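You operate a simulated robot arm through the tools that you are given. There is no shell and no other tool.

Carry out the task below with a simulated robot arm. There is one attempt and no reset: what you move stays moved.

Task
Lock the fan on its AISLE mark and run it at 3.
Fine: switch it off before you swing it.

It is judged by the outcome, as a careful person would: the job done as asked, and still so three seconds after it is handed in. It fails if anything else is knocked over, pushed out of place, dropped, spilled or broken.

Robot
A 6-joint arm with a two-finger gripper, fixed in place. Base frame: the origin is at the foot of the arm, x ahead of it, y to its left, z up. Units: m, degrees, N and s.
Its first joint turns from -166.0 to 166.0 degrees. Payload 2.45 kg.
The TCP is the grasp point between the finger pads, 0.02 m short of the fingertips. In the tool frame z runs along the fingers and y along their closing line. Largest opening 0.14 m; the body of the gripper starts 0.168 m behind the TCP.
Orientation is told as [roll, pitch, yaw] about the base's x, y, z axes, in that order, counted from this pose: with the fingers straight down and closing along the base's y, the tool's x points along the base's -x, its y along +y and its z along -z.

Tools
- The arm moves only by the tool send_rows. Its arguments are lists of equal length, an entry for each row: "offset": the shift along the tool's x, y, z in units of 400 mm (1.0 is 400 mm), a list of three; "delta_rot": the turn, a rotation vector about the tool's x, y, z in units of 180 degrees (1.0 is 180 degrees), a list of three; "claw": the gripper command, from -1 (shut) to 1 (fully open), values between in proportion. In form: {"offset": [[tx, ty, tz], ...], "delta_rot": [[wx, wy, wz], ...], "claw": [claw, ...]}. A call has 1 to 20 rows; each row is the pose to reach, as a shift and turn from the pose commanded when the call began, along the tool's axes at that moment. A call with a number of a shift or a turn outside -1 to 1 is refused whole. A row lasts 0.2 s, in which the tool goes at most 0.05 m and 8.6 degrees; a call with a longer step from one row to the next is refused whole, and so is a gripper value outside its range. A pose out of reach is approached as far as the arm can. The call stops where the force on the tool passes 50 N (or 10 N more than at its start, if that is more) or the arm is blocked; 0.2 s more then pass. The fingers move at their own pace (about 0.045 m/s each) and stop on an object; they squeeze with about 42 N. The grip force told is the motor's: it shows also when the fingers shut on nothing. Time passes only in rows, and 0.2 s behind the last, so rows that repeat a pose let the fingers close. The reply holds the time, the measured pose of the TCP, the force on the tool along the base axes, the opening and the grip force, in the units named above and with some noise, with the torque about the TCP (base axes, N m) and any sound that the robot's microphone picked up.
- Cameras (640 x 400 px; columns grow to the right, rows downward): "scene" is fixed at [0.0497, 0.4999, 1.1745]; the picture's right is [0.39, -0.92, 0.00], its down [-0.34, -0.14, -0.93] and it looks along [0.86, 0.36, -0.37] (base axes); focal length 214 px, centre (320, 200). "wrist" rides on the gripper at [0.078, 0.011, -0.209] in the tool frame; the picture's right is [-0.14, 0.99, 0.00], its down [-0.92, -0.13, -0.37] and it looks along [-0.36, -0.05, 0.93] (tool axes); focal length 280 px, centre (320, 200). There is no depth. A picture from a camera that has moved, and an enlarged one, comes with that camera's place and axes in the base frame and with its lens.
- snapshot(camera): a new picture of that camera. The clock stands still meanwhile.
- enlarge(camera, box): a new picture of the part [left, top, right, bottom] of that camera's present view, enlarged. The clock stands still meanwhile.
- finish_job(): hands the job in; it is judged then, once.

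Nothing tells you positions but the pictures and the camera data. Unless the task says otherwise, let go and move clear before handing in.

The tools are called after ">>>" by a JSON object that holds its "api" and its "payload". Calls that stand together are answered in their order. send_rows: Moves the arm, as the interface text tells. Its arguments: {"type":"object","properties":{"offset":{"type":"array","items":{"type":"array","items":{"type":"number"}}},"delta_rot":{"type":"array","items":{"type":"array","items":{"type":"number"}}},"claw":{"type":"array","items":{"type":"number"}}},"required":["offset","delta_rot","claw"]} The other tools are called the same way: snapshot (camera) takes a picture; enlarge (camera, box) takes an enlarged picture of a part of a camera's view; finish_job () hands the job in.

At the start:

```text
time: 0.0
eef_pos: [0.5113, 0.4687, 1.1806]
tcp_rot: [-0.2, 0.2, 0.0]
force: [0.8, 0.1, 0.6]
moment: [-0.02, 0.0, -0.01]
finger_gap: 0.1399
grip_force: 0.0
```

scene: 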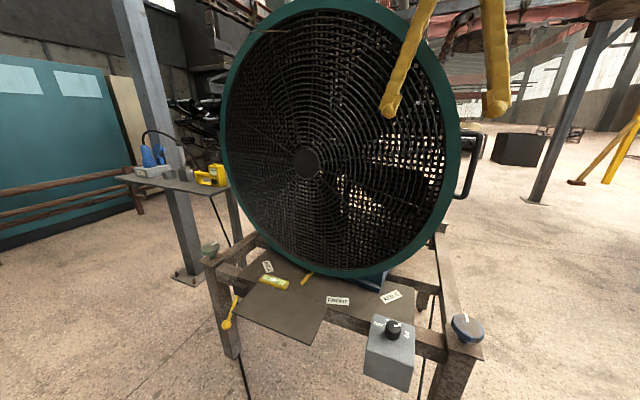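
wrist: 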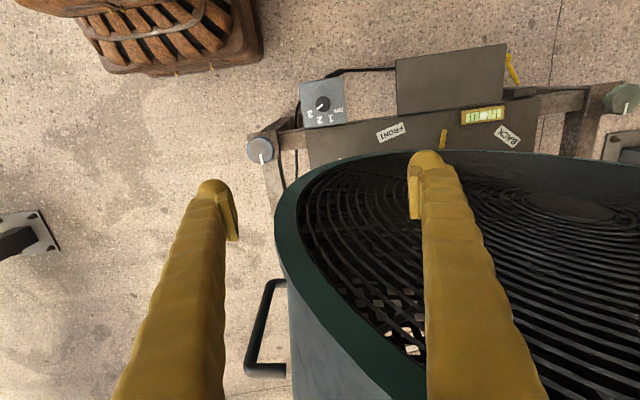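

I see a large drum fan on a stand with label cards, a control box with a knob, a blue knob and a green knob on the stand corners, and a handle on the fan's side. I'll look closer before moving.

>>> {"api": "enlarge", "payload": {"camera": "scene", "box": [190, 230, 350, 330]}}

>>> {"api": "enlarge", "payload": {"camera": "scene", "box": [310, 260, 500, 380]}}

>>> {"api": "enlarge", "payload": {"camera": "wrist", "box": [230, 60, 430, 185]}}

>>> {"api": "enlarge", "payload": {"camera": "wrist", "box": [430, 40, 640, 171]}}

```text
4.00 times, centred on (270, 280) of scene
camera zoom: at [0.0497, 0.4999, 1.1745], right [0.39, -0.92, 0.0], down [-0.34, -0.14, -0.93], along [0.86, 0.36, -0.37], focal length 858 px, centre (520, -120)
```

zoom: 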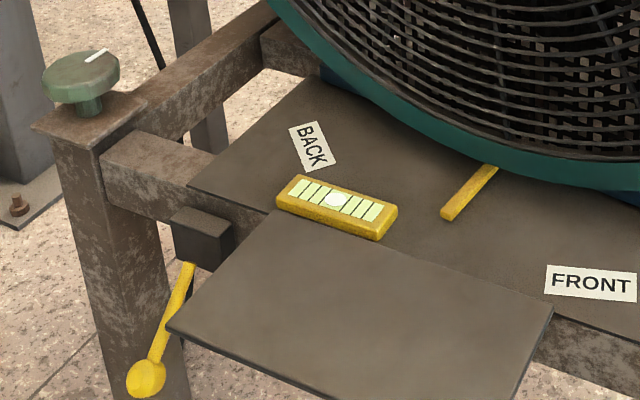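

```text
3.33 times, centred on (405, 320) of scene
camera zoom: at [0.0497, 0.4999, 1.1745], right [0.39, -0.92, 0.0], down [-0.34, -0.14, -0.93], along [0.86, 0.36, -0.37], focal length 715 px, centre (37, -200)
```

zoom: 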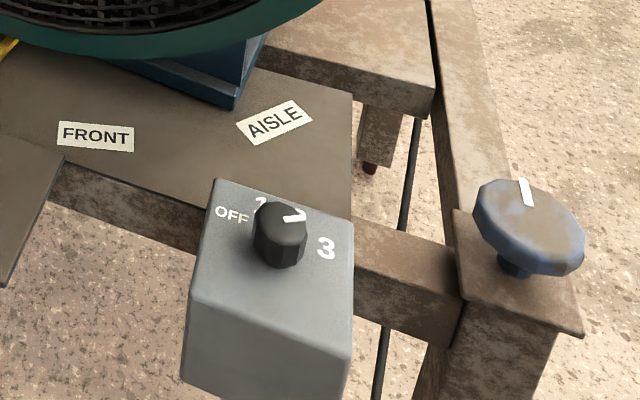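

```text
3.20 times, centred on (330, 122) of wrist
camera zoom: at [0.4333, 0.4806, 1.3914], right [0.14, 0.99, 0.0], down [0.92, -0.13, 0.37], along [0.36, -0.05, -0.93], focal length 897 px, centre (288, 448)
```

zoom: 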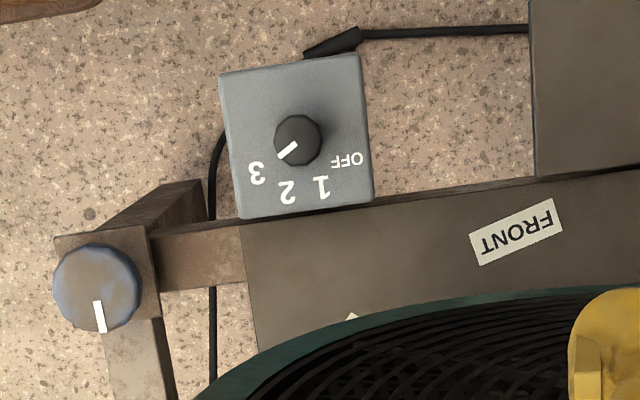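

```text
3.05 times, centred on (535, 106) of wrist
camera zoom: at [0.4333, 0.4806, 1.3914], right [0.14, 0.99, 0.0], down [0.92, -0.13, 0.37], along [0.36, -0.05, -0.93], focal length 854 px, centre (-335, 488)
```

zoom: 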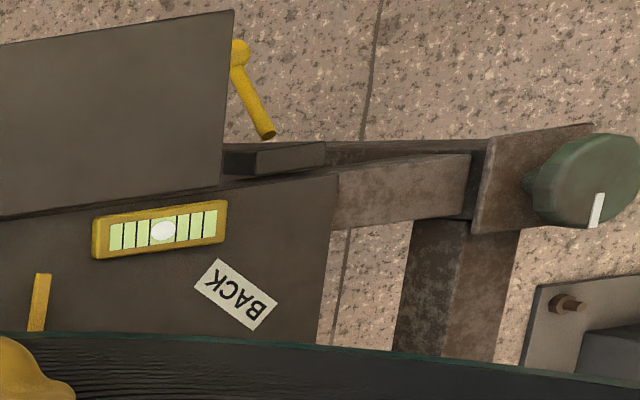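

The knob on the box (about [0.463, 0.482, 0.69]) seems to point at 3. The labels BACK, FRONT and AISLE sit on the plate, a yellow pointer comes out from under the fan, and a yellow lever hangs from a small box on the left. I'll idle one row to listen, and look closer at some details.

>>> {"api": "send_rows", "payload": {"offset": [[0, 0, 0], [0, 0, 0]], "delta_rot": [[0, 0, 0], [0, 0, 0]], "claw": [1, 1]}}

>>> {"api": "enlarge", "payload": {"camera": "scene", "box": [200, 240, 264, 340]}}

>>> {"api": "enlarge", "payload": {"camera": "scene", "box": [240, 230, 440, 330]}}

>>> {"api": "enlarge", "payload": {"camera": "scene", "box": [220, 0, 500, 240]}}

```text
time: 0.6
eef_pos: [0.513, 0.4674, 1.179]
tcp_rot: [-0.4, 0.4, 0.0]
force: [0.1, 0.0, 0.4]
moment: [0.0, -0.01, -0.02]
finger_gap: 0.14
grip_force: 0.0
```

```text
4.00 times, centred on (232, 290) of scene
camera zoom: at [0.0497, 0.4999, 1.1745], right [0.39, -0.92, 0.0], down [-0.34, -0.14, -0.93], along [0.86, 0.36, -0.37], focal length 858 px, centre (672, -160)
```

zoom: 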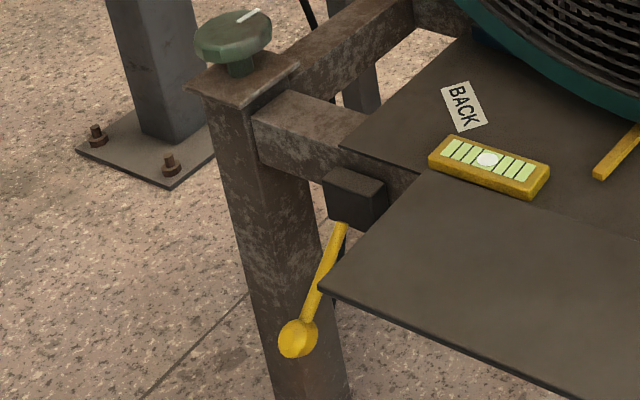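

```text
3.20 times, centred on (340, 280) of scene
camera zoom: at [0.0497, 0.4999, 1.1745], right [0.39, -0.92, 0.0], down [-0.34, -0.14, -0.93], along [0.86, 0.36, -0.37], focal length 686 px, centre (256, -56)
```

zoom: 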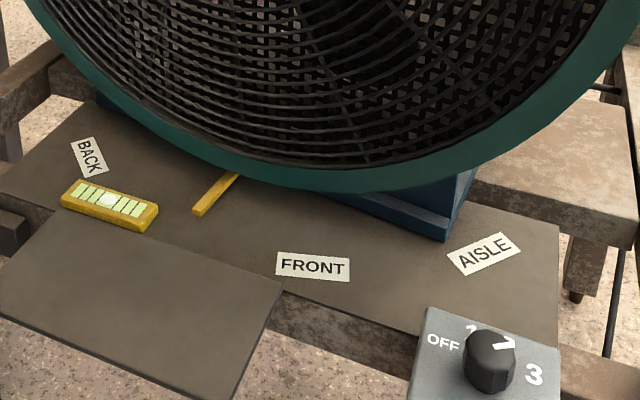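

```text
1.67 times, centred on (360, 120) of scene
camera zoom: at [0.0497, 0.4999, 1.1745], right [0.39, -0.92, 0.0], down [-0.34, -0.14, -0.93], along [0.86, 0.36, -0.37], focal length 358 px, centre (253, 333)
```

zoom: 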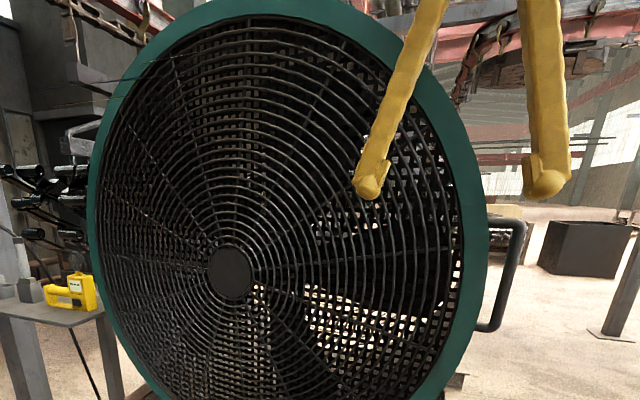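

The fan makes no sound the microphone reports; the selector looks to be at 3. The yellow lever on the left rail looks like the swing lock, so I'll back away from the fan and move the wrist camera over the lever for a close look.

>>> {"api": "send_rows", "payload": {"offset": [[0.1, 0, 0], [0.2, 0, 0], [0.3, 0, 0], [0.375, 0, 0], [0.39, 0.095, 0.0575], [0.405, 0.19, 0.115], [0.42, 0.285, 0.1725], [0.435, 0.38, 0.23], [0.45, 0.475, 0.2875], [0.465, 0.57, 0.345], [0.48, 0.665, 0.4025], [0.495, 0.76, 0.46], [0.51, 0.855, 0.5175], [0.525, 0.95, 0.575]], "delta_rot": [[0, 0, 0], [0, 0, 0], [0, 0, 0], [0, 0, 0], [0, 0, 0], [0, 0, 0], [0, 0, 0], [0, 0, 0], [0, 0, 0], [0, 0, 0], [0, 0, 0], [0, 0, 0], [0, 0, 0], [0, 0, 0]], "claw": [1, 1, 1, 1, 1, 1, 1, 1, 1, 1, 1, 1, 1, 1]}}

>>> {"api": "snapshot", "payload": {"camera": "wrist"}}

>>> {"api": "snapshot", "payload": {"camera": "scene"}}

```text
time: 3.6
eef_pos: [0.3006, 0.8478, 0.9521]
tcp_rot: [-0.3, 0.2, -0.1]
force: [-0.2, 0.6, 0.2]
moment: [0.0, -0.05, -0.03]
finger_gap: 0.1398
grip_force: 0.0
```

```text
taken
camera wrist: at [0.2226, 0.8594, 1.162], right [0.14, 0.99, 0.0], down [0.92, -0.13, 0.37], along [0.36, -0.05, -0.93], focal length 280 px, centre (320, 200)
```

wrist: 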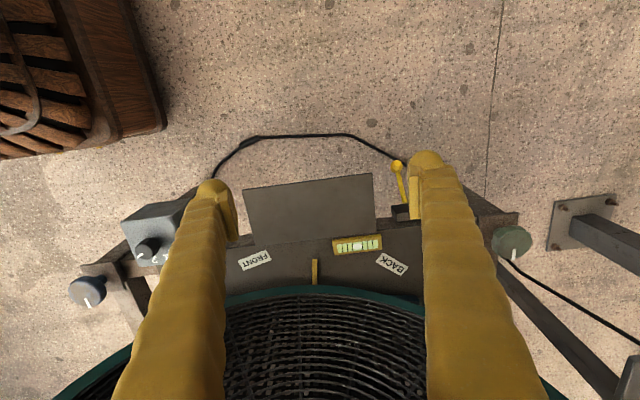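

```text
taken
```

scene: 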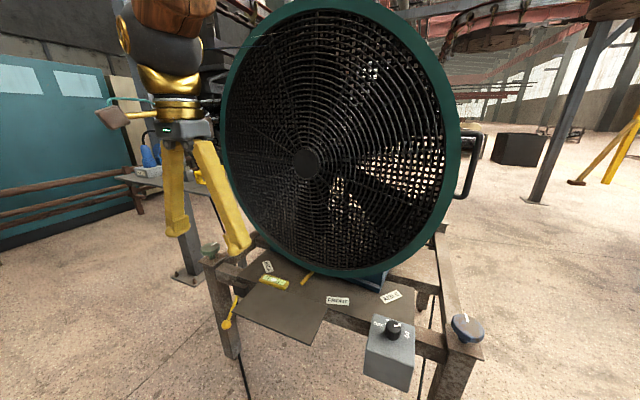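

The fan blades have moved between pictures, so it is running. I'll zoom in on the lever and its surroundings.

>>> {"api": "enlarge", "payload": {"camera": "wrist", "box": [340, 130, 540, 280]}}

>>> {"api": "enlarge", "payload": {"camera": "wrist", "box": [220, 220, 420, 345]}}

```text
2.67 times, centred on (440, 205) of wrist
camera zoom: at [0.2226, 0.8594, 1.162], right [0.14, 0.99, 0.0], down [0.92, -0.13, 0.37], along [0.36, -0.05, -0.93], focal length 748 px, centre (0, 187)
```

zoom: 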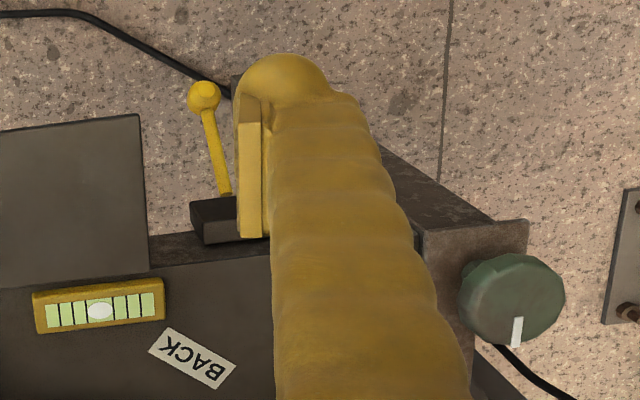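

```text
3.20 times, centred on (320, 282) of wrist
camera zoom: at [0.2226, 0.8594, 1.162], right [0.14, 0.99, 0.0], down [0.92, -0.13, 0.37], along [0.36, -0.05, -0.93], focal length 897 px, centre (320, -64)
```

zoom: 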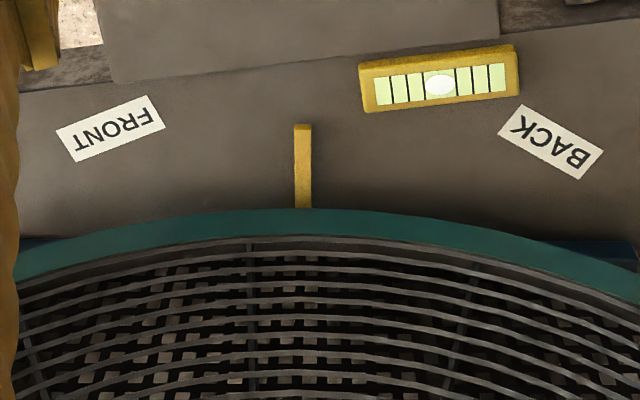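

The lever (ball end about [0.42, 1.016, 0.49], root about [0.496, 1.02, 0.55]) hangs below a dark box on the stand rail. I'll lower and tilt the gripper (fingers shut) to get a look at it from the front.

>>> {"api": "send_rows", "payload": {"offset": [[0.02, 0, 0.08], [0.04, 0, 0.16], [0.06, 0, 0.24], [0.08, 0, 0.32], [0.1, 0, 0.4], [0.115, 0, 0.46], [0.125, 0, 0.5], [0.125, 0, 0.5]], "delta_rot": [[0, -0.04, 0], [0, -0.08, 0], [0, -0.12, 0], [0, -0.16, 0], [0, -0.2, 0], [0, -0.24, 0], [0, -0.25, 0], [0, -0.25, 0]], "claw": [-1, -1, -1, -1, -1, -1, -1, -1]}}

>>> {"api": "snapshot", "payload": {"camera": "wrist"}}

```text
time: 5.4
eef_pos: [0.2496, 0.8458, 0.7495]
tcp_rot: [-0.4, -44.8, 0.2]
force: [-0.6, -1.0, 0.1]
moment: [0.02, 0.04, 0.02]
finger_gap: 0.0
grip_force: 15.9
```

```text
taken
camera wrist: at [0.0463, 0.8583, 0.8438], right [0.1, 0.99, 0.09], down [0.39, -0.12, 0.91], along [0.91, -0.05, -0.4], focal length 280 px, centre (320, 200)
```

wrist: 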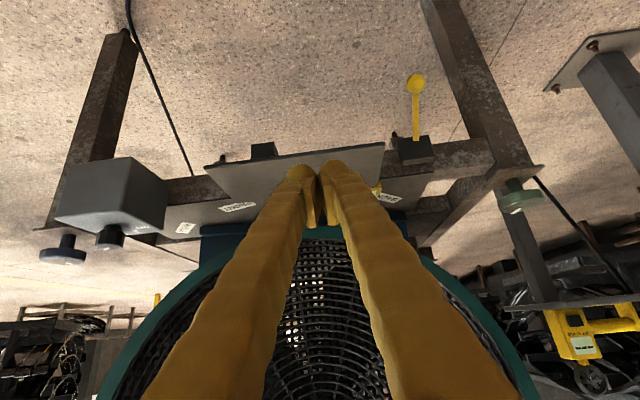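

The picture is upside-down from here. There's the lever on its box, and also something dark protruding beyond the shelf at another spot; I'll zoom in.

>>> {"api": "enlarge", "payload": {"camera": "wrist", "box": [360, 50, 480, 200]}}

>>> {"api": "enlarge", "payload": {"camera": "wrist", "box": [190, 120, 400, 251]}}

>>> {"api": "enlarge", "payload": {"camera": "wrist", "box": [30, 130, 240, 280]}}

>>> {"api": "enlarge", "payload": {"camera": "wrist", "box": [380, 130, 560, 250]}}

```text
2.67 times, centred on (420, 125) of wrist
camera zoom: at [0.0463, 0.8583, 0.8438], right [0.1, 0.99, 0.09], down [0.39, -0.12, 0.91], along [0.91, -0.05, -0.4], focal length 748 px, centre (53, 400)
```

zoom: 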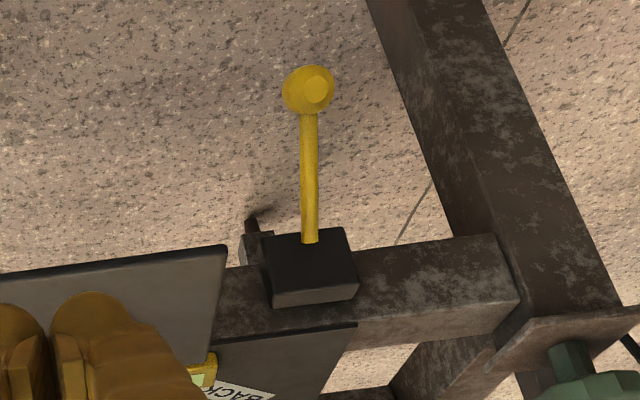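

```text
3.05 times, centred on (295, 186) of wrist
camera zoom: at [0.0463, 0.8583, 0.8438], right [0.1, 0.99, 0.09], down [0.39, -0.12, 0.91], along [0.91, -0.05, -0.4], focal length 854 px, centre (396, 244)
```

zoom: 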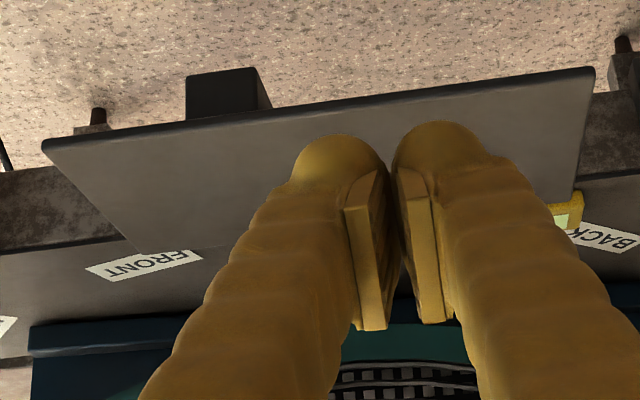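

```text
2.67 times, centred on (135, 205) of wrist
camera zoom: at [0.0463, 0.8583, 0.8438], right [0.1, 0.99, 0.09], down [0.39, -0.12, 0.91], along [0.91, -0.05, -0.4], focal length 748 px, centre (813, 187)
```

zoom: 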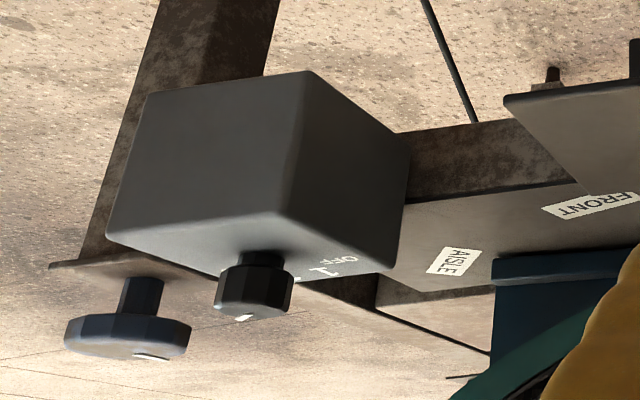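

```text
3.33 times, centred on (470, 190) of wrist
camera zoom: at [0.0463, 0.8583, 0.8438], right [0.1, 0.99, 0.09], down [0.39, -0.12, 0.91], along [0.91, -0.05, -0.4], focal length 935 px, centre (-180, 233)
```

zoom: 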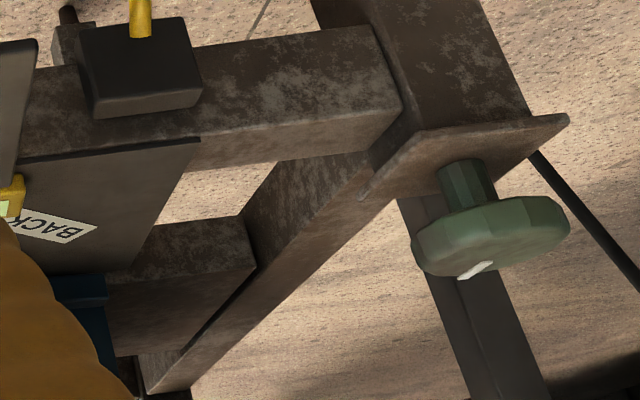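

Zooming in reveals another black box under the shelf, on the same rail – possibly another lever hidden there. I'll go lower with the tool near horizontal to look under the shelf from the front.

>>> {"api": "send_rows", "payload": {"offset": [[0.059, -0.042, 0.059], [0.118, -0.083, 0.118], [0.177, -0.125, 0.177], [0.236, -0.167, 0.236], [0.295, -0.208, 0.295], [0.354, -0.25, 0.354], [0.354, -0.25, 0.354]], "delta_rot": [[0, -0.033, 0], [0, -0.065, 0], [0, -0.098, 0], [0, -0.13, 0], [0, -0.163, 0], [0, -0.194, 0], [0, -0.194, 0]], "claw": [-1, -1, -1, -1, -1, -1, -1]}}

>>> {"api": "snapshot", "payload": {"camera": "wrist"}}

>>> {"api": "snapshot", "payload": {"camera": "scene"}}

```text
time: 7.0
eef_pos: [0.2456, 0.7641, 0.5562]
tcp_rot: [-7.1, -79.4, 6.4]
force: [0.4, -0.5, 0.0]
moment: [0.01, 0.01, 0.01]
finger_gap: 0.0001
grip_force: 29.5
out of reach, approached as far as the arm can: row 6, 7
```

```text
taken
camera wrist: at [0.0257, 0.7767, 0.5179], right [0.03, 0.99, 0.11], down [-0.2, -0.1, 0.97], along [0.98, -0.06, 0.19], focal length 280 px, centre (320, 200)
```

wrist: 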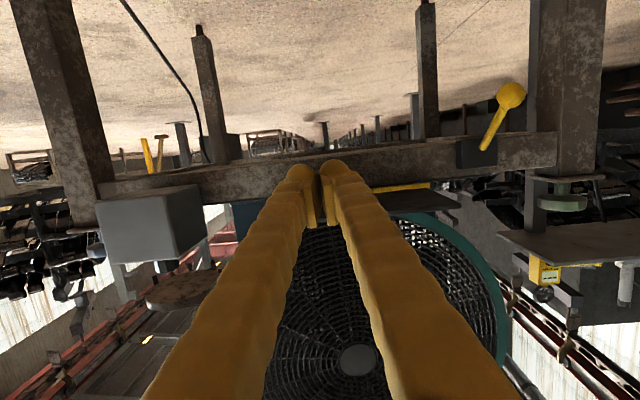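

```text
taken
```

scene: 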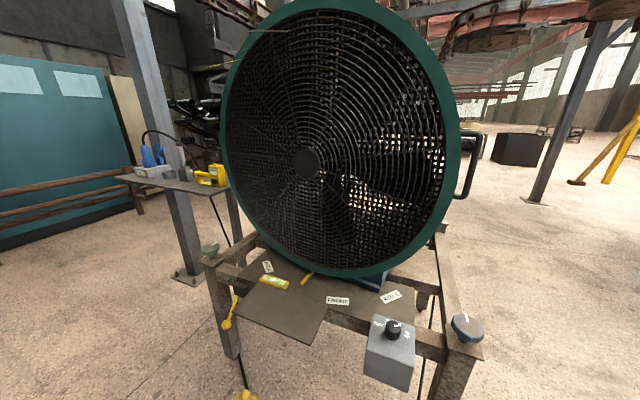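

From here I need to see the underside of the shelf and the rail more clearly; zooming in.

>>> {"api": "enlarge", "payload": {"camera": "wrist", "box": [360, 70, 560, 220]}}

>>> {"api": "enlarge", "payload": {"camera": "wrist", "box": [180, 120, 340, 240]}}

>>> {"api": "enlarge", "payload": {"camera": "wrist", "box": [320, 150, 480, 250]}}

```text
2.67 times, centred on (460, 145) of wrist
camera zoom: at [0.0257, 0.7767, 0.5179], right [0.03, 0.99, 0.11], down [-0.2, -0.1, 0.97], along [0.98, -0.06, 0.19], focal length 748 px, centre (-53, 347)
```

zoom: 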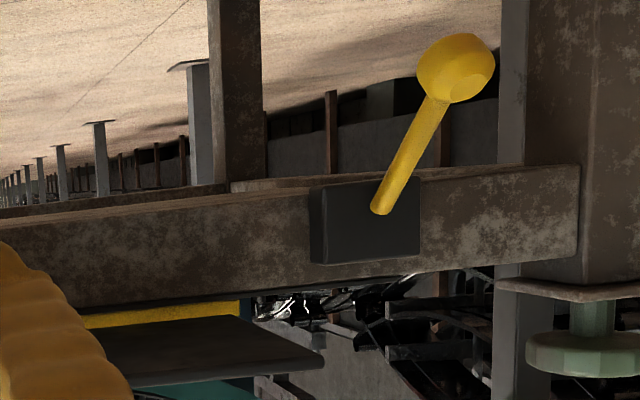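

```text
3.33 times, centred on (260, 180) of wrist
camera zoom: at [0.0257, 0.7767, 0.5179], right [0.03, 0.99, 0.11], down [-0.2, -0.1, 0.97], along [0.98, -0.06, 0.19], focal length 935 px, centre (520, 267)
```

zoom: 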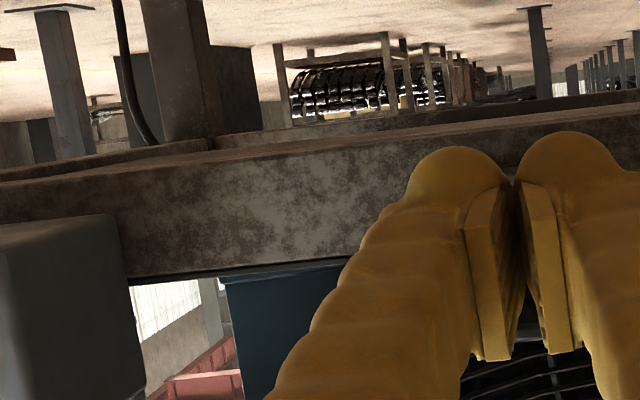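

```text
4.00 times, centred on (400, 200) of wrist
camera zoom: at [0.0257, 0.7767, 0.5179], right [0.03, 0.99, 0.11], down [-0.2, -0.1, 0.97], along [0.98, -0.06, 0.19], focal length 1122 px, centre (0, 200)
```

zoom: 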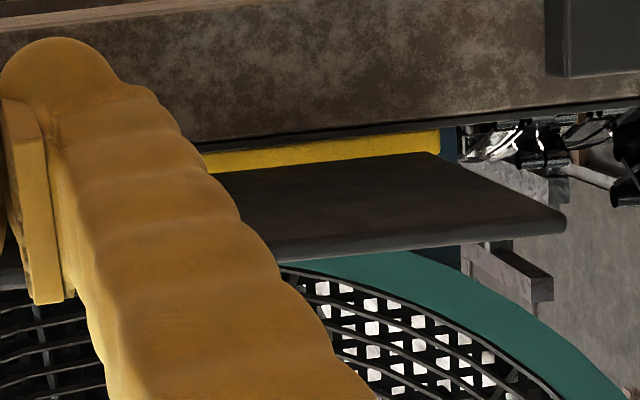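

The fingers hide the spot where I think the second box is; I'll open them to see between.

>>> {"api": "send_rows", "payload": {"offset": [[0, 0, 0], [0, 0, 0], [0, 0, 0], [0, 0, 0], [0, 0, 0], [0, 0, 0], [0, 0, 0], [0, 0, 0]], "delta_rot": [[0, 0, 0], [0, 0, 0], [0, 0, 0], [0, 0, 0], [0, 0, 0], [0, 0, 0], [0, 0, 0], [0, 0, 0]], "claw": [1, 1, 1, 1, 1, 1, 1, 1]}}

>>> {"api": "snapshot", "payload": {"camera": "wrist"}}

>>> {"api": "enlarge", "payload": {"camera": "wrist", "box": [230, 120, 430, 245]}}

```text
time: 8.8
eef_pos: [0.2445, 0.7651, 0.5558]
tcp_rot: [-7.1, -79.4, 6.4]
force: [0.3, 0.3, 0.0]
moment: [-0.01, -0.01, -0.01]
finger_gap: 0.1398
grip_force: 0.2
```

```text
taken
camera wrist: at [0.0257, 0.7766, 0.5182], right [0.03, 0.99, 0.11], down [-0.2, -0.1, 0.98], along [0.98, -0.06, 0.19], focal length 280 px, centre (320, 200)
```

wrist: 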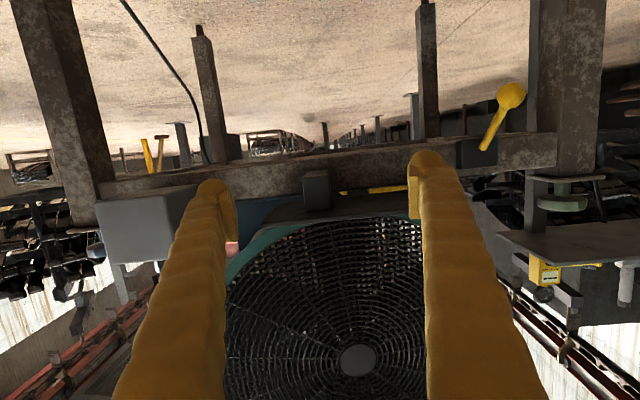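

```text
3.20 times, centred on (330, 182) of wrist
camera zoom: at [0.0257, 0.7766, 0.5182], right [0.03, 0.99, 0.11], down [-0.2, -0.1, 0.98], along [0.98, -0.06, 0.19], focal length 897 px, centre (288, 256)
```

zoom: 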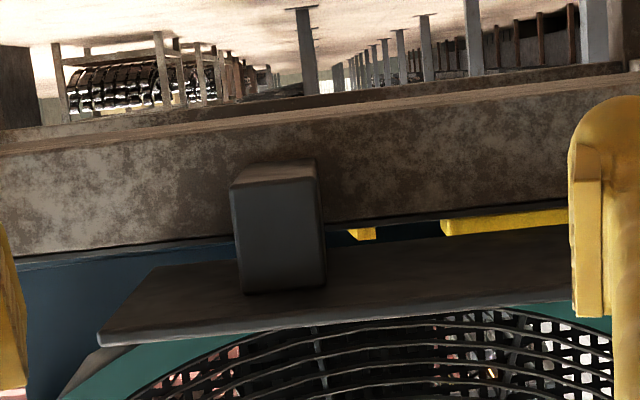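

Under the shelf there's only a plain support block, so the yellow lever is the sole lock candidate. First I'll switch the fan off: rise and return to a tool-down pose, heading for the control knob.

>>> {"api": "send_rows", "payload": {"offset": [[-0.0794, -0.0393, 0.0054], [-0.1588, -0.0786, 0.0107], [-0.2382, -0.118, 0.0161], [-0.3176, -0.1573, 0.0215], [-0.397, -0.1966, 0.0268], [-0.4765, -0.2359, 0.0322], [-0.5559, -0.2752, 0.0375], [-0.6353, -0.3145, 0.0429], [-0.7147, -0.3539, 0.0483], [-0.7941, -0.3932, 0.0536], [-0.8735, -0.4325, 0.059], [-0.8735, -0.4325, 0.059]], "delta_rot": [[0, 0.0401, 0], [0, 0.0802, 0], [0, 0.1203, 0], [0, 0.1604, 0], [0, 0.2005, 0], [0, 0.2405, 0], [0, 0.2806, 0], [0, 0.3207, 0], [0, 0.3608, 0], [0, 0.4009, 0], [0, 0.441, 0], [0, 0.441, 0]], "claw": [0.2, 0.2, 0.2, 0.2, 0.2, 0.2, 0.2, 0.2, 0.2, 0.2, 0.2, 0.2]}}

>>> {"api": "snapshot", "payload": {"camera": "wrist"}}

```text
time: 11.4
eef_pos: [0.3316, 0.5933, 0.8979]
tcp_rot: [-0.3, -0.3, 0.0]
force: [0.5, 0.0, 0.0]
moment: [-0.02, 0.0, 0.01]
finger_gap: 0.0844
grip_force: 0.1
```

```text
taken
camera wrist: at [0.2519, 0.6052, 1.1064], right [0.14, 0.99, 0.0], down [0.92, -0.13, 0.37], along [0.37, -0.05, -0.93], focal length 280 px, centre (320, 200)
```

wrist: 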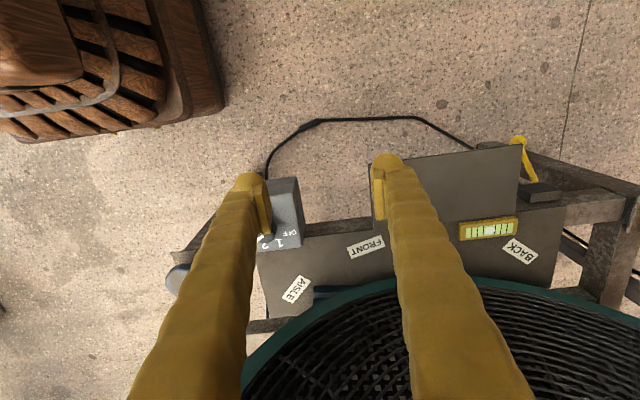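

All clear. Moving to a spot near, above and a bit short of the knob, to refine its position.

>>> {"api": "send_rows", "payload": {"offset": [[-0.04, -0.07, 0.04], [-0.08, -0.14, 0.08], [-0.12, -0.21, 0.11], [-0.17, -0.275, 0.14], [-0.17, -0.275, 0.14]], "delta_rot": [[0, 0, 0], [0, 0, 0], [0, 0, 0], [0, 0, 0], [0, 0, 0]], "claw": [0.2, 0.2, 0.2, 0.2, 0.2]}}

>>> {"api": "snapshot", "payload": {"camera": "wrist"}}

>>> {"api": "snapshot", "payload": {"camera": "scene"}}

```text
time: 12.6
eef_pos: [0.4005, 0.4816, 0.8413]
tcp_rot: [-0.2, -0.3, 0.0]
force: [0.3, -0.4, 0.3]
moment: [-0.05, 0.03, 0.02]
finger_gap: 0.084
grip_force: 0.0
```

```text
taken
camera wrist: at [0.3208, 0.4934, 1.0509], right [0.14, 0.99, 0.0], down [0.92, -0.13, 0.37], along [0.37, -0.05, -0.93], focal length 280 px, centre (320, 200)
```

wrist: 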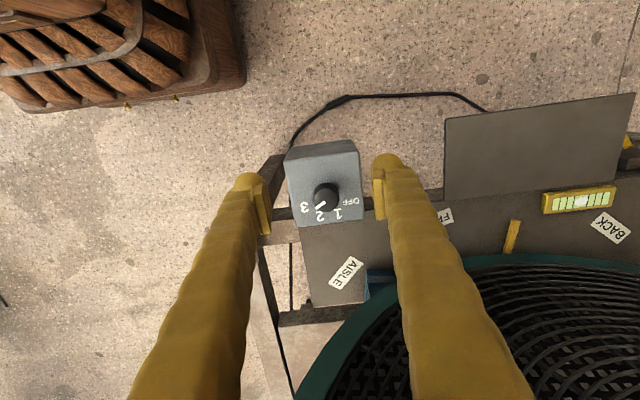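

```text
taken
```

scene: 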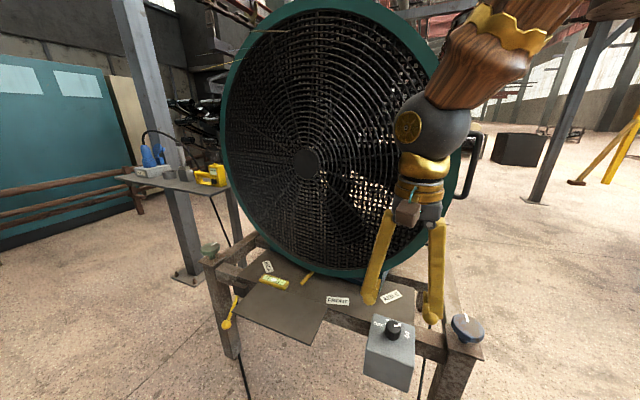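

>>> {"api": "enlarge", "payload": {"camera": "wrist", "box": [270, 130, 390, 240]}}

>>> {"api": "enlarge", "payload": {"camera": "scene", "box": [340, 290, 440, 390]}}

```text
3.64 times, centred on (330, 185) of wrist
camera zoom: at [0.3208, 0.4934, 1.0509], right [0.14, 0.99, 0.0], down [0.92, -0.13, 0.37], along [0.37, -0.05, -0.93], focal length 1020 px, centre (284, 254)
```

zoom: 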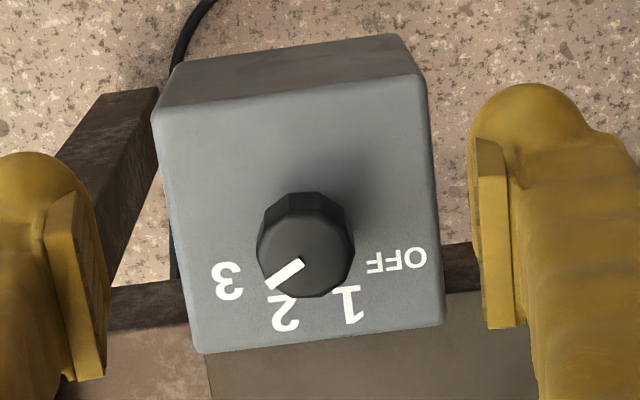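

```text
4.00 times, centred on (390, 340) of scene
camera zoom: at [0.0497, 0.4999, 1.1745], right [0.39, -0.92, 0.0], down [-0.34, -0.14, -0.93], along [0.86, 0.36, -0.37], focal length 858 px, centre (40, -360)
```

zoom: 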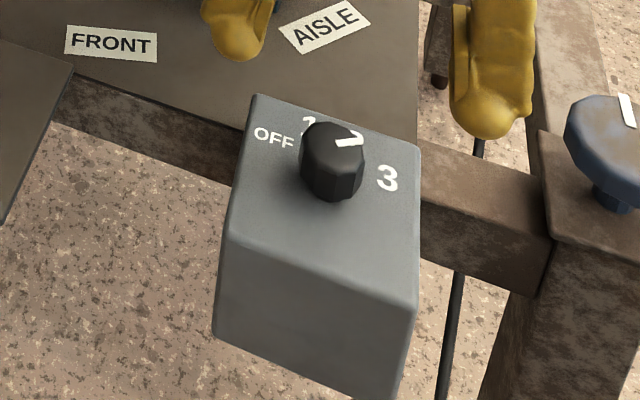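

The knob is centred near [0.467, 0.4825], top at about 0.685, pointing at 3 (−59°), with 2, 1 and OFF spaced 40° apart towards +y. I'll move above it with the gripper turned −60°, so that a +120° turn takes it to OFF.

>>> {"api": "send_rows", "payload": {"offset": [[-0.02, 0, 0.02], [-0.04, 0.0, 0.04], [-0.06, 0.001, 0.06], [-0.085, 0.001, 0.08], [-0.11, 0.002, 0.1], [-0.13, 0.002, 0.12], [-0.15, 0.002, 0.14], [-0.166, 0.0022, 0.15], [-0.166, 0.0022, 0.15]], "delta_rot": [[0, 0, 0.0417], [0, 0, 0.0833], [0, 0, 0.125], [0, 0, 0.1667], [0, 0, 0.2083], [0, 0, 0.25], [0, 0, 0.2917], [0, 0, 0.333], [0, 0, 0.333]], "claw": [0.2, 0.2, 0.2, 0.2, 0.2, 0.2, 0.2, 0.2, 0.2]}}

>>> {"api": "snapshot", "payload": {"camera": "wrist"}}

>>> {"api": "snapshot", "payload": {"camera": "scene"}}

```text
time: 14.6
eef_pos: [0.4678, 0.4839, 0.7825]
tcp_rot: [0.1, -0.3, -60.0]
force: [-0.7, -0.6, -0.2]
moment: [0.02, 0.0, -0.02]
finger_gap: 0.084
grip_force: 0.0
```

```text
taken
camera wrist: at [0.4365, 0.5583, 0.9916], right [0.93, 0.38, 0.0], down [0.35, -0.86, 0.37], along [0.14, -0.35, -0.93], focal length 280 px, centre (320, 200)
```

wrist: 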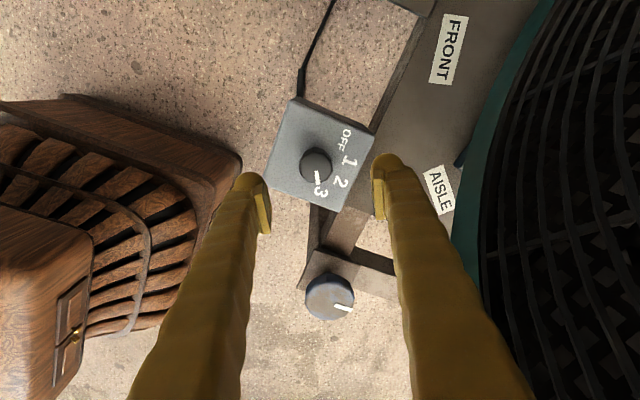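

```text
taken
```

scene: 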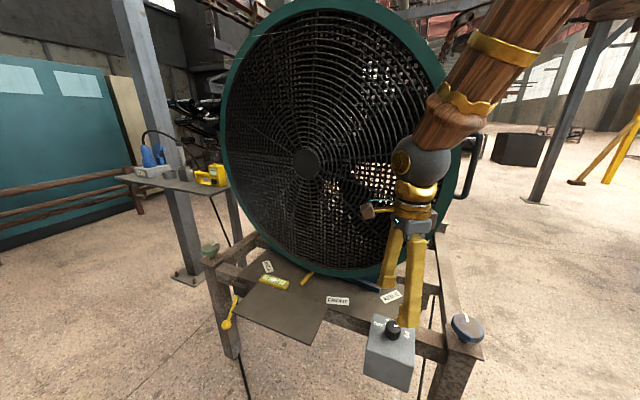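

>>> {"api": "enlarge", "payload": {"camera": "wrist", "box": [260, 90, 390, 220]}}

```text
3.08 times, centred on (325, 155) of wrist
camera zoom: at [0.4365, 0.5583, 0.9916], right [0.93, 0.38, 0.0], down [0.35, -0.86, 0.37], along [0.14, -0.35, -0.93], focal length 863 px, centre (305, 338)
```

zoom: 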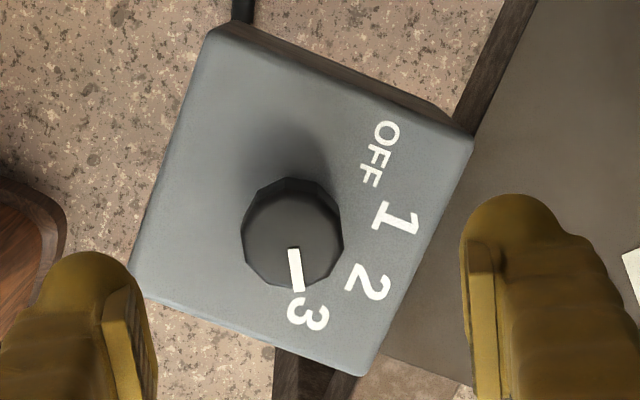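

The knob sits about 5 mm off my tool axis; I'll correct, descend onto it and close.

>>> {"api": "send_rows", "payload": {"offset": [[-0.005, -0.0118, 0.06], [-0.005, -0.0118, 0.12], [-0.005, -0.0118, 0.18], [-0.005, -0.0118, 0.23], [-0.005, -0.0118, 0.26], [-0.005, -0.0118, 0.26], [-0.005, -0.0118, 0.26], [-0.005, -0.0118, 0.26], [-0.005, -0.0118, 0.26], [-0.005, -0.0118, 0.26], [-0.005, -0.0118, 0.26]], "delta_rot": [[0, 0, 0], [0, 0, 0], [0, 0, 0], [0, 0, 0], [0, 0, 0], [0, 0, 0], [0, 0, 0], [0, 0, 0], [0, 0, 0], [0, 0, 0], [0, 0, 0]], "claw": [0.2, 0.2, 0.2, 0.2, 0.2, 0.2, -1, -1, -1, -1, -1]}}

>>> {"api": "snapshot", "payload": {"camera": "wrist"}}

```text
time: 16.6
eef_pos: [0.4638, 0.4769, 0.6805]
tcp_rot: [0.0, -0.4, -60.0]
force: [1.8, -1.9, 21.4]
moment: [-0.42, 1.01, -0.01]
finger_gap: 0.042
grip_force: 24.7
stopped in row 10: the force on the tool passed its limit at 54 N (the readings are from after the stop); the commanded pose is now the measured one
```

```text
taken
camera wrist: at [0.432, 0.5523, 0.8889], right [0.93, 0.38, 0.0], down [0.35, -0.86, 0.37], along [0.14, -0.35, -0.93], focal length 280 px, centre (320, 200)
```

wrist: 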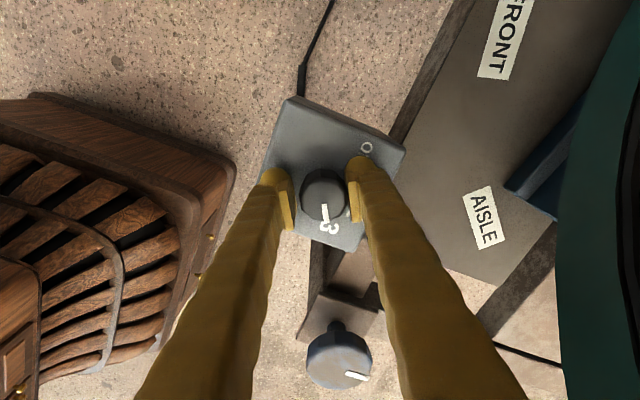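

The fingers touched with an upward force of about 50 N, which then dropped to 21 N. I'll look closely at the contact before turning.

>>> {"api": "enlarge", "payload": {"camera": "wrist", "box": [250, 130, 400, 260]}}

>>> {"api": "enlarge", "payload": {"camera": "scene", "box": [340, 270, 450, 390]}}

```text
3.08 times, centred on (325, 195) of wrist
camera zoom: at [0.432, 0.5523, 0.8889], right [0.93, 0.38, 0.0], down [0.35, -0.86, 0.37], along [0.14, -0.35, -0.93], focal length 863 px, centre (305, 215)
```

zoom: 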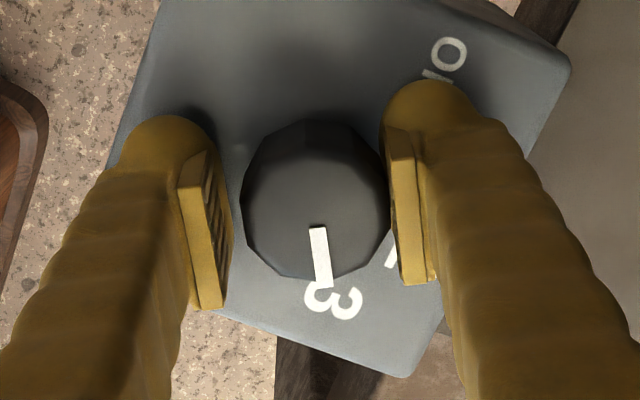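

```text
3.33 times, centred on (395, 330) of scene
camera zoom: at [0.0497, 0.4999, 1.1745], right [0.39, -0.92, 0.0], down [-0.34, -0.14, -0.93], along [0.86, 0.36, -0.37], focal length 715 px, centre (70, -233)
```

zoom: 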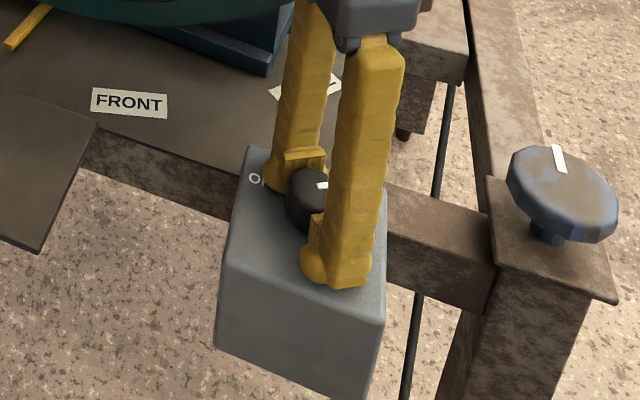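

Only the right finger touches the knob (off by about 3 mm), and the tips seem to press on the box top. I'll open, lift 8 mm, re-centre and check that forces vanish before closing again.

>>> {"api": "send_rows", "payload": {"offset": [[0, 0, -0.01], [0, 0.004, -0.02], [0, 0.008, -0.02], [0, 0.008, -0.02], [0, 0.008, -0.02]], "delta_rot": [[0, 0, 0], [0, 0, 0], [0, 0, 0], [0, 0, 0], [0, 0, 0]], "claw": [0.0, 0.0, 0.0, 0.0, 0.0]}}

>>> {"api": "enlarge", "payload": {"camera": "wrist", "box": [250, 120, 400, 250]}}

```text
time: 17.8
eef_pos: [0.4654, 0.4794, 0.6876]
tcp_rot: [0.0, -0.4, -60.0]
force: [0.1, 0.5, -0.5]
moment: [0.0, 0.0, -0.03]
finger_gap: 0.0696
grip_force: 0.0
```

```text
3.08 times, centred on (325, 185) of wrist
camera zoom: at [0.4343, 0.5543, 0.8961], right [0.93, 0.38, 0.0], down [0.35, -0.86, 0.37], along [0.14, -0.35, -0.93], focal length 863 px, centre (305, 246)
```

zoom: 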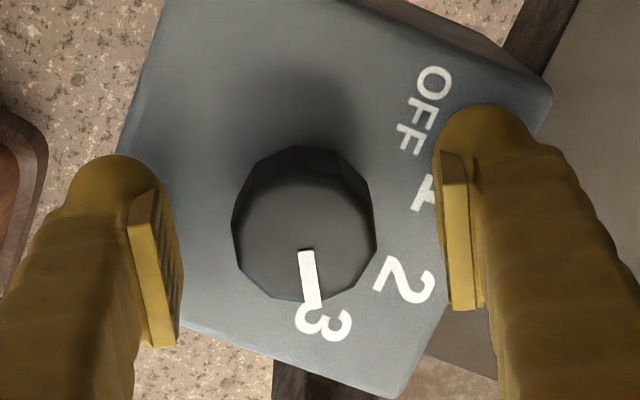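

Now centred and force-free. Closing on the knob.

>>> {"api": "send_rows", "payload": {"offset": [[0, 0, 0], [0, 0, 0], [0, 0, 0], [0, 0, 0], [0, 0, 0], [0, 0, 0]], "delta_rot": [[0, 0, 0], [0, 0, 0], [0, 0, 0], [0, 0, 0], [0, 0, 0], [0, 0, 0]], "claw": [-1, -1, -1, -1, -1, -1]}}

>>> {"api": "enlarge", "payload": {"camera": "wrist", "box": [250, 120, 400, 250]}}

```text
time: 19.2
eef_pos: [0.4644, 0.479, 0.686]
tcp_rot: [0.0, -0.4, -60.0]
force: [1.2, 0.7, -1.0]
moment: [-0.01, 0.01, 0.01]
finger_gap: 0.0365
grip_force: 44.9
```

```text
3.08 times, centred on (325, 185) of wrist
camera zoom: at [0.4343, 0.5543, 0.8961], right [0.93, 0.38, 0.0], down [0.35, -0.86, 0.37], along [0.14, -0.35, -0.93], focal length 863 px, centre (305, 246)
```

zoom: 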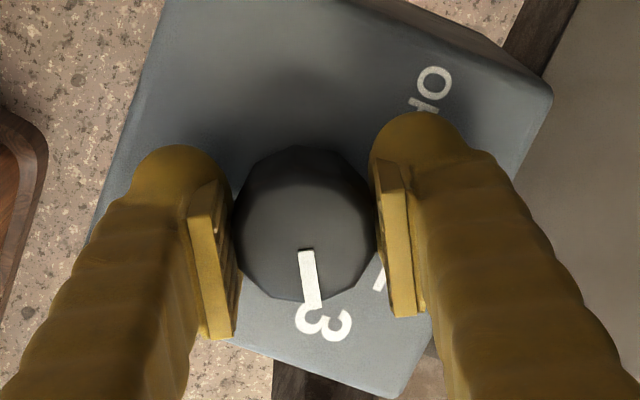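

Firm grip (0.0365 m). Turning the knob +120° (counter-clockwise from above) to OFF.

>>> {"api": "send_rows", "payload": {"offset": [[0, 0, 0], [0, 0, 0], [0, 0, 0], [0, 0, 0], [0, 0, 0], [0, 0, 0], [0, 0, 0], [0, 0, 0], [0, 0, 0], [0, 0, 0], [0, 0, 0], [0, 0, 0], [0, 0, 0], [0, 0, 0], [0, 0, 0], [0, 0, 0], [0, 0, 0]], "delta_rot": [[0, 0, -0.0417], [0, 0, -0.0833], [0, 0, -0.125], [0, 0, -0.1667], [0, 0, -0.2083], [0, 0, -0.25], [0, 0, -0.2917], [0, 0, -0.3333], [0, 0, -0.375], [0, 0, -0.4167], [0, 0, -0.4583], [0, 0, -0.5], [0, 0, -0.5417], [0, 0, -0.5833], [0, 0, -0.625], [0, 0, -0.6667], [0, 0, -0.6667]], "claw": [-1, -1, -1, -1, -1, -1, -1, -1, -1, -1, -1, -1, -1, -1, -1, -1, -1]}}

>>> {"api": "snapshot", "payload": {"camera": "wrist"}}

```text
time: 22.4
eef_pos: [0.4634, 0.4803, 0.687]
tcp_rot: [-0.4, 0.1, 47.8]
force: [-6.7, 4.0, 3.2]
moment: [0.12, 0.06, 0.02]
finger_gap: 0.0363
grip_force: 45.8
stopped in row 15: the force on the tool passed its limit at 51 N (the readings are from after the stop); the commanded pose is now the measured one
```

```text
taken
camera wrist: at [0.403, 0.431, 0.897], right [-0.64, 0.77, -0.01], down [0.71, 0.6, 0.37], along [0.29, 0.23, -0.93], focal length 280 px, centre (320, 200)
```

wrist: 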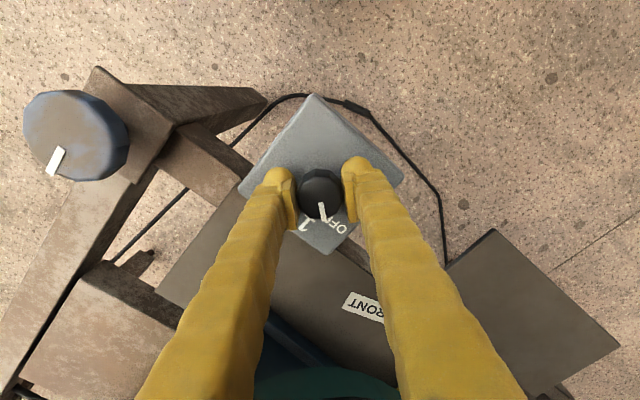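

The turn stopped at 108° because of a sideways force; checking where the pointer is and whether anything touches.

>>> {"api": "enlarge", "payload": {"camera": "wrist", "box": [250, 120, 400, 260]}}

>>> {"api": "snapshot", "payload": {"camera": "scene"}}

>>> {"api": "enlarge", "payload": {"camera": "scene", "box": [330, 90, 490, 290]}}

```text
2.86 times, centred on (325, 190) of wrist
camera zoom: at [0.403, 0.431, 0.897], right [-0.64, 0.77, -0.01], down [0.71, 0.6, 0.37], along [0.29, 0.23, -0.93], focal length 801 px, centre (306, 229)
```

zoom: 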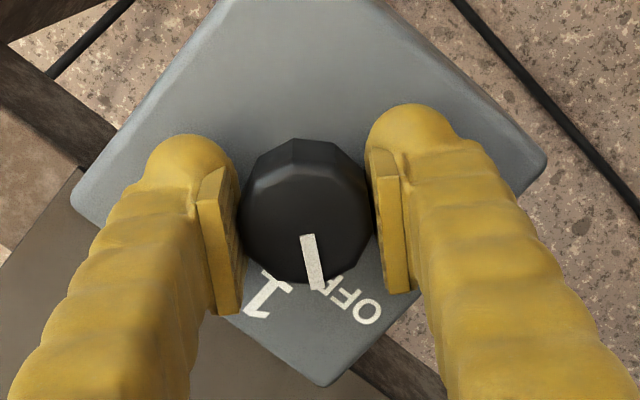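

```text
taken
```

scene: 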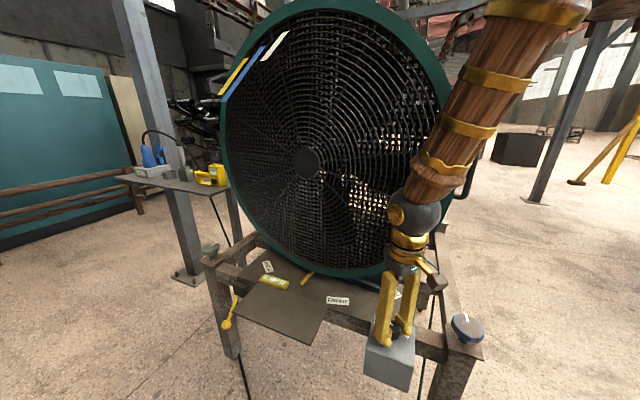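

```text
2.00 times, centred on (410, 190) of scene
camera zoom: at [0.0497, 0.4999, 1.1745], right [0.39, -0.92, 0.0], down [-0.34, -0.14, -0.93], along [0.86, 0.36, -0.37], focal length 429 px, centre (140, 220)
```

zoom: 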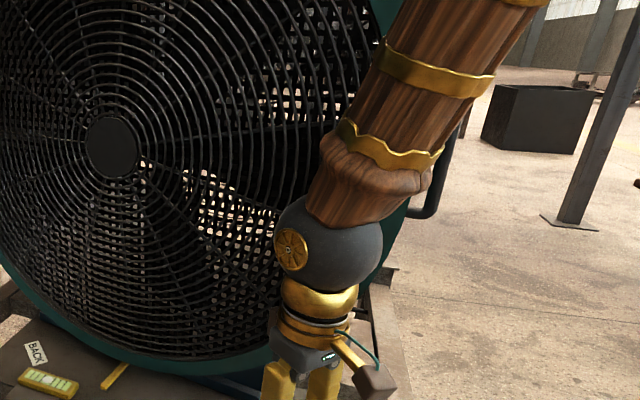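

The pointer is at about 51°, just short of OFF (~59°); nothing else appears to touch. I'll turn the remaining ~8° slowly.

>>> {"api": "send_rows", "payload": {"offset": [[0, 0, 0], [0, 0, 0], [0, 0, 0], [0, 0, 0], [0, 0, 0]], "delta_rot": [[0, 0, -0.012], [0, 0, -0.024], [0, 0, -0.036], [0, 0, -0.046], [0, 0, -0.046]], "claw": [-1, -1, -1, -1, -1]}}

>>> {"api": "enlarge", "payload": {"camera": "wrist", "box": [250, 120, 400, 260]}}

>>> {"api": "snapshot", "payload": {"camera": "scene"}}

```text
time: 23.6
eef_pos: [0.4639, 0.4797, 0.6881]
tcp_rot: [-0.3, 0.2, 56.1]
force: [-13.4, 14.2, -1.7]
moment: [0.1, 0.17, 0.01]
finger_gap: 0.0366
grip_force: 45.3
```

```text
2.86 times, centred on (325, 190) of wrist
camera zoom: at [0.4111, 0.4228, 0.8971], right [-0.75, 0.67, -0.01], down [0.62, 0.7, 0.37], along [0.25, 0.27, -0.93], focal length 801 px, centre (306, 229)
```

zoom: 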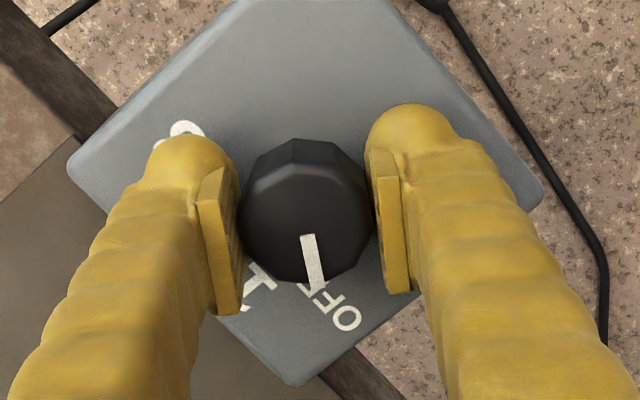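

```text
taken
```

scene: 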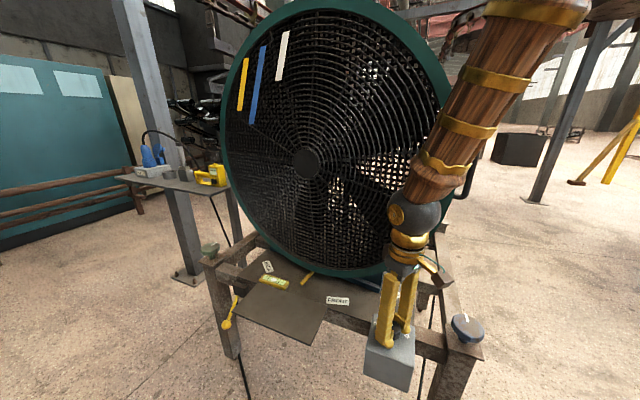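

The ribbons on the grille now hang almost straight down, so the fan is going off, and the pointer is on OFF. I'll release, lift away, and verify.

>>> {"api": "send_rows", "payload": {"offset": [[0, 0, 0], [0, 0, 0], [0, 0, 0], [0, 0, -0.05], [0, 0, -0.12], [0, 0, -0.2], [0, 0, -0.28], [0, 0, -0.28]], "delta_rot": [[0, 0, 0], [0, 0, 0], [0, 0, 0], [0, 0, 0], [0, 0, 0], [0, 0, 0], [0, 0, 0], [0, 0, 0]], "claw": [0.1, 0.1, 0.1, 0.1, 0.1, 0.1, 0.1, 0.1]}}

>>> {"api": "snapshot", "payload": {"camera": "wrist"}}

>>> {"api": "snapshot", "payload": {"camera": "scene"}}

```text
time: 25.4
eef_pos: [0.4636, 0.4815, 0.7992]
tcp_rot: [-0.3, 0.2, 56.1]
force: [1.0, -0.6, -0.5]
moment: [0.0, 0.01, 0.01]
finger_gap: 0.077
grip_force: 0.1
```

```text
taken
camera wrist: at [0.4103, 0.4249, 1.0091], right [-0.75, 0.67, -0.01], down [0.62, 0.7, 0.37], along [0.25, 0.27, -0.93], focal length 280 px, centre (320, 200)
```

wrist: 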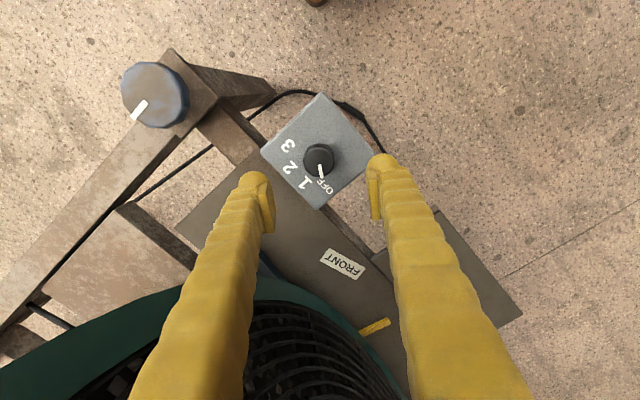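

```text
taken
```

scene: 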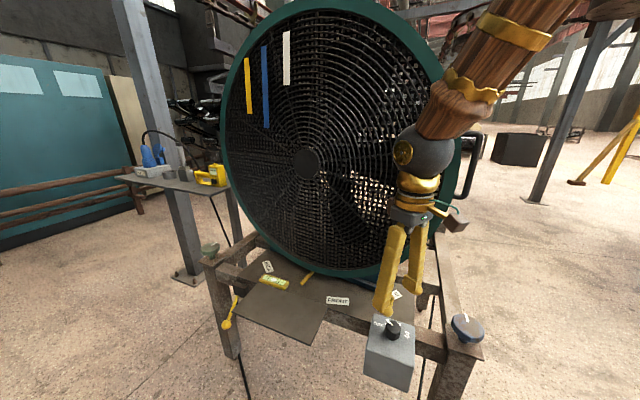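

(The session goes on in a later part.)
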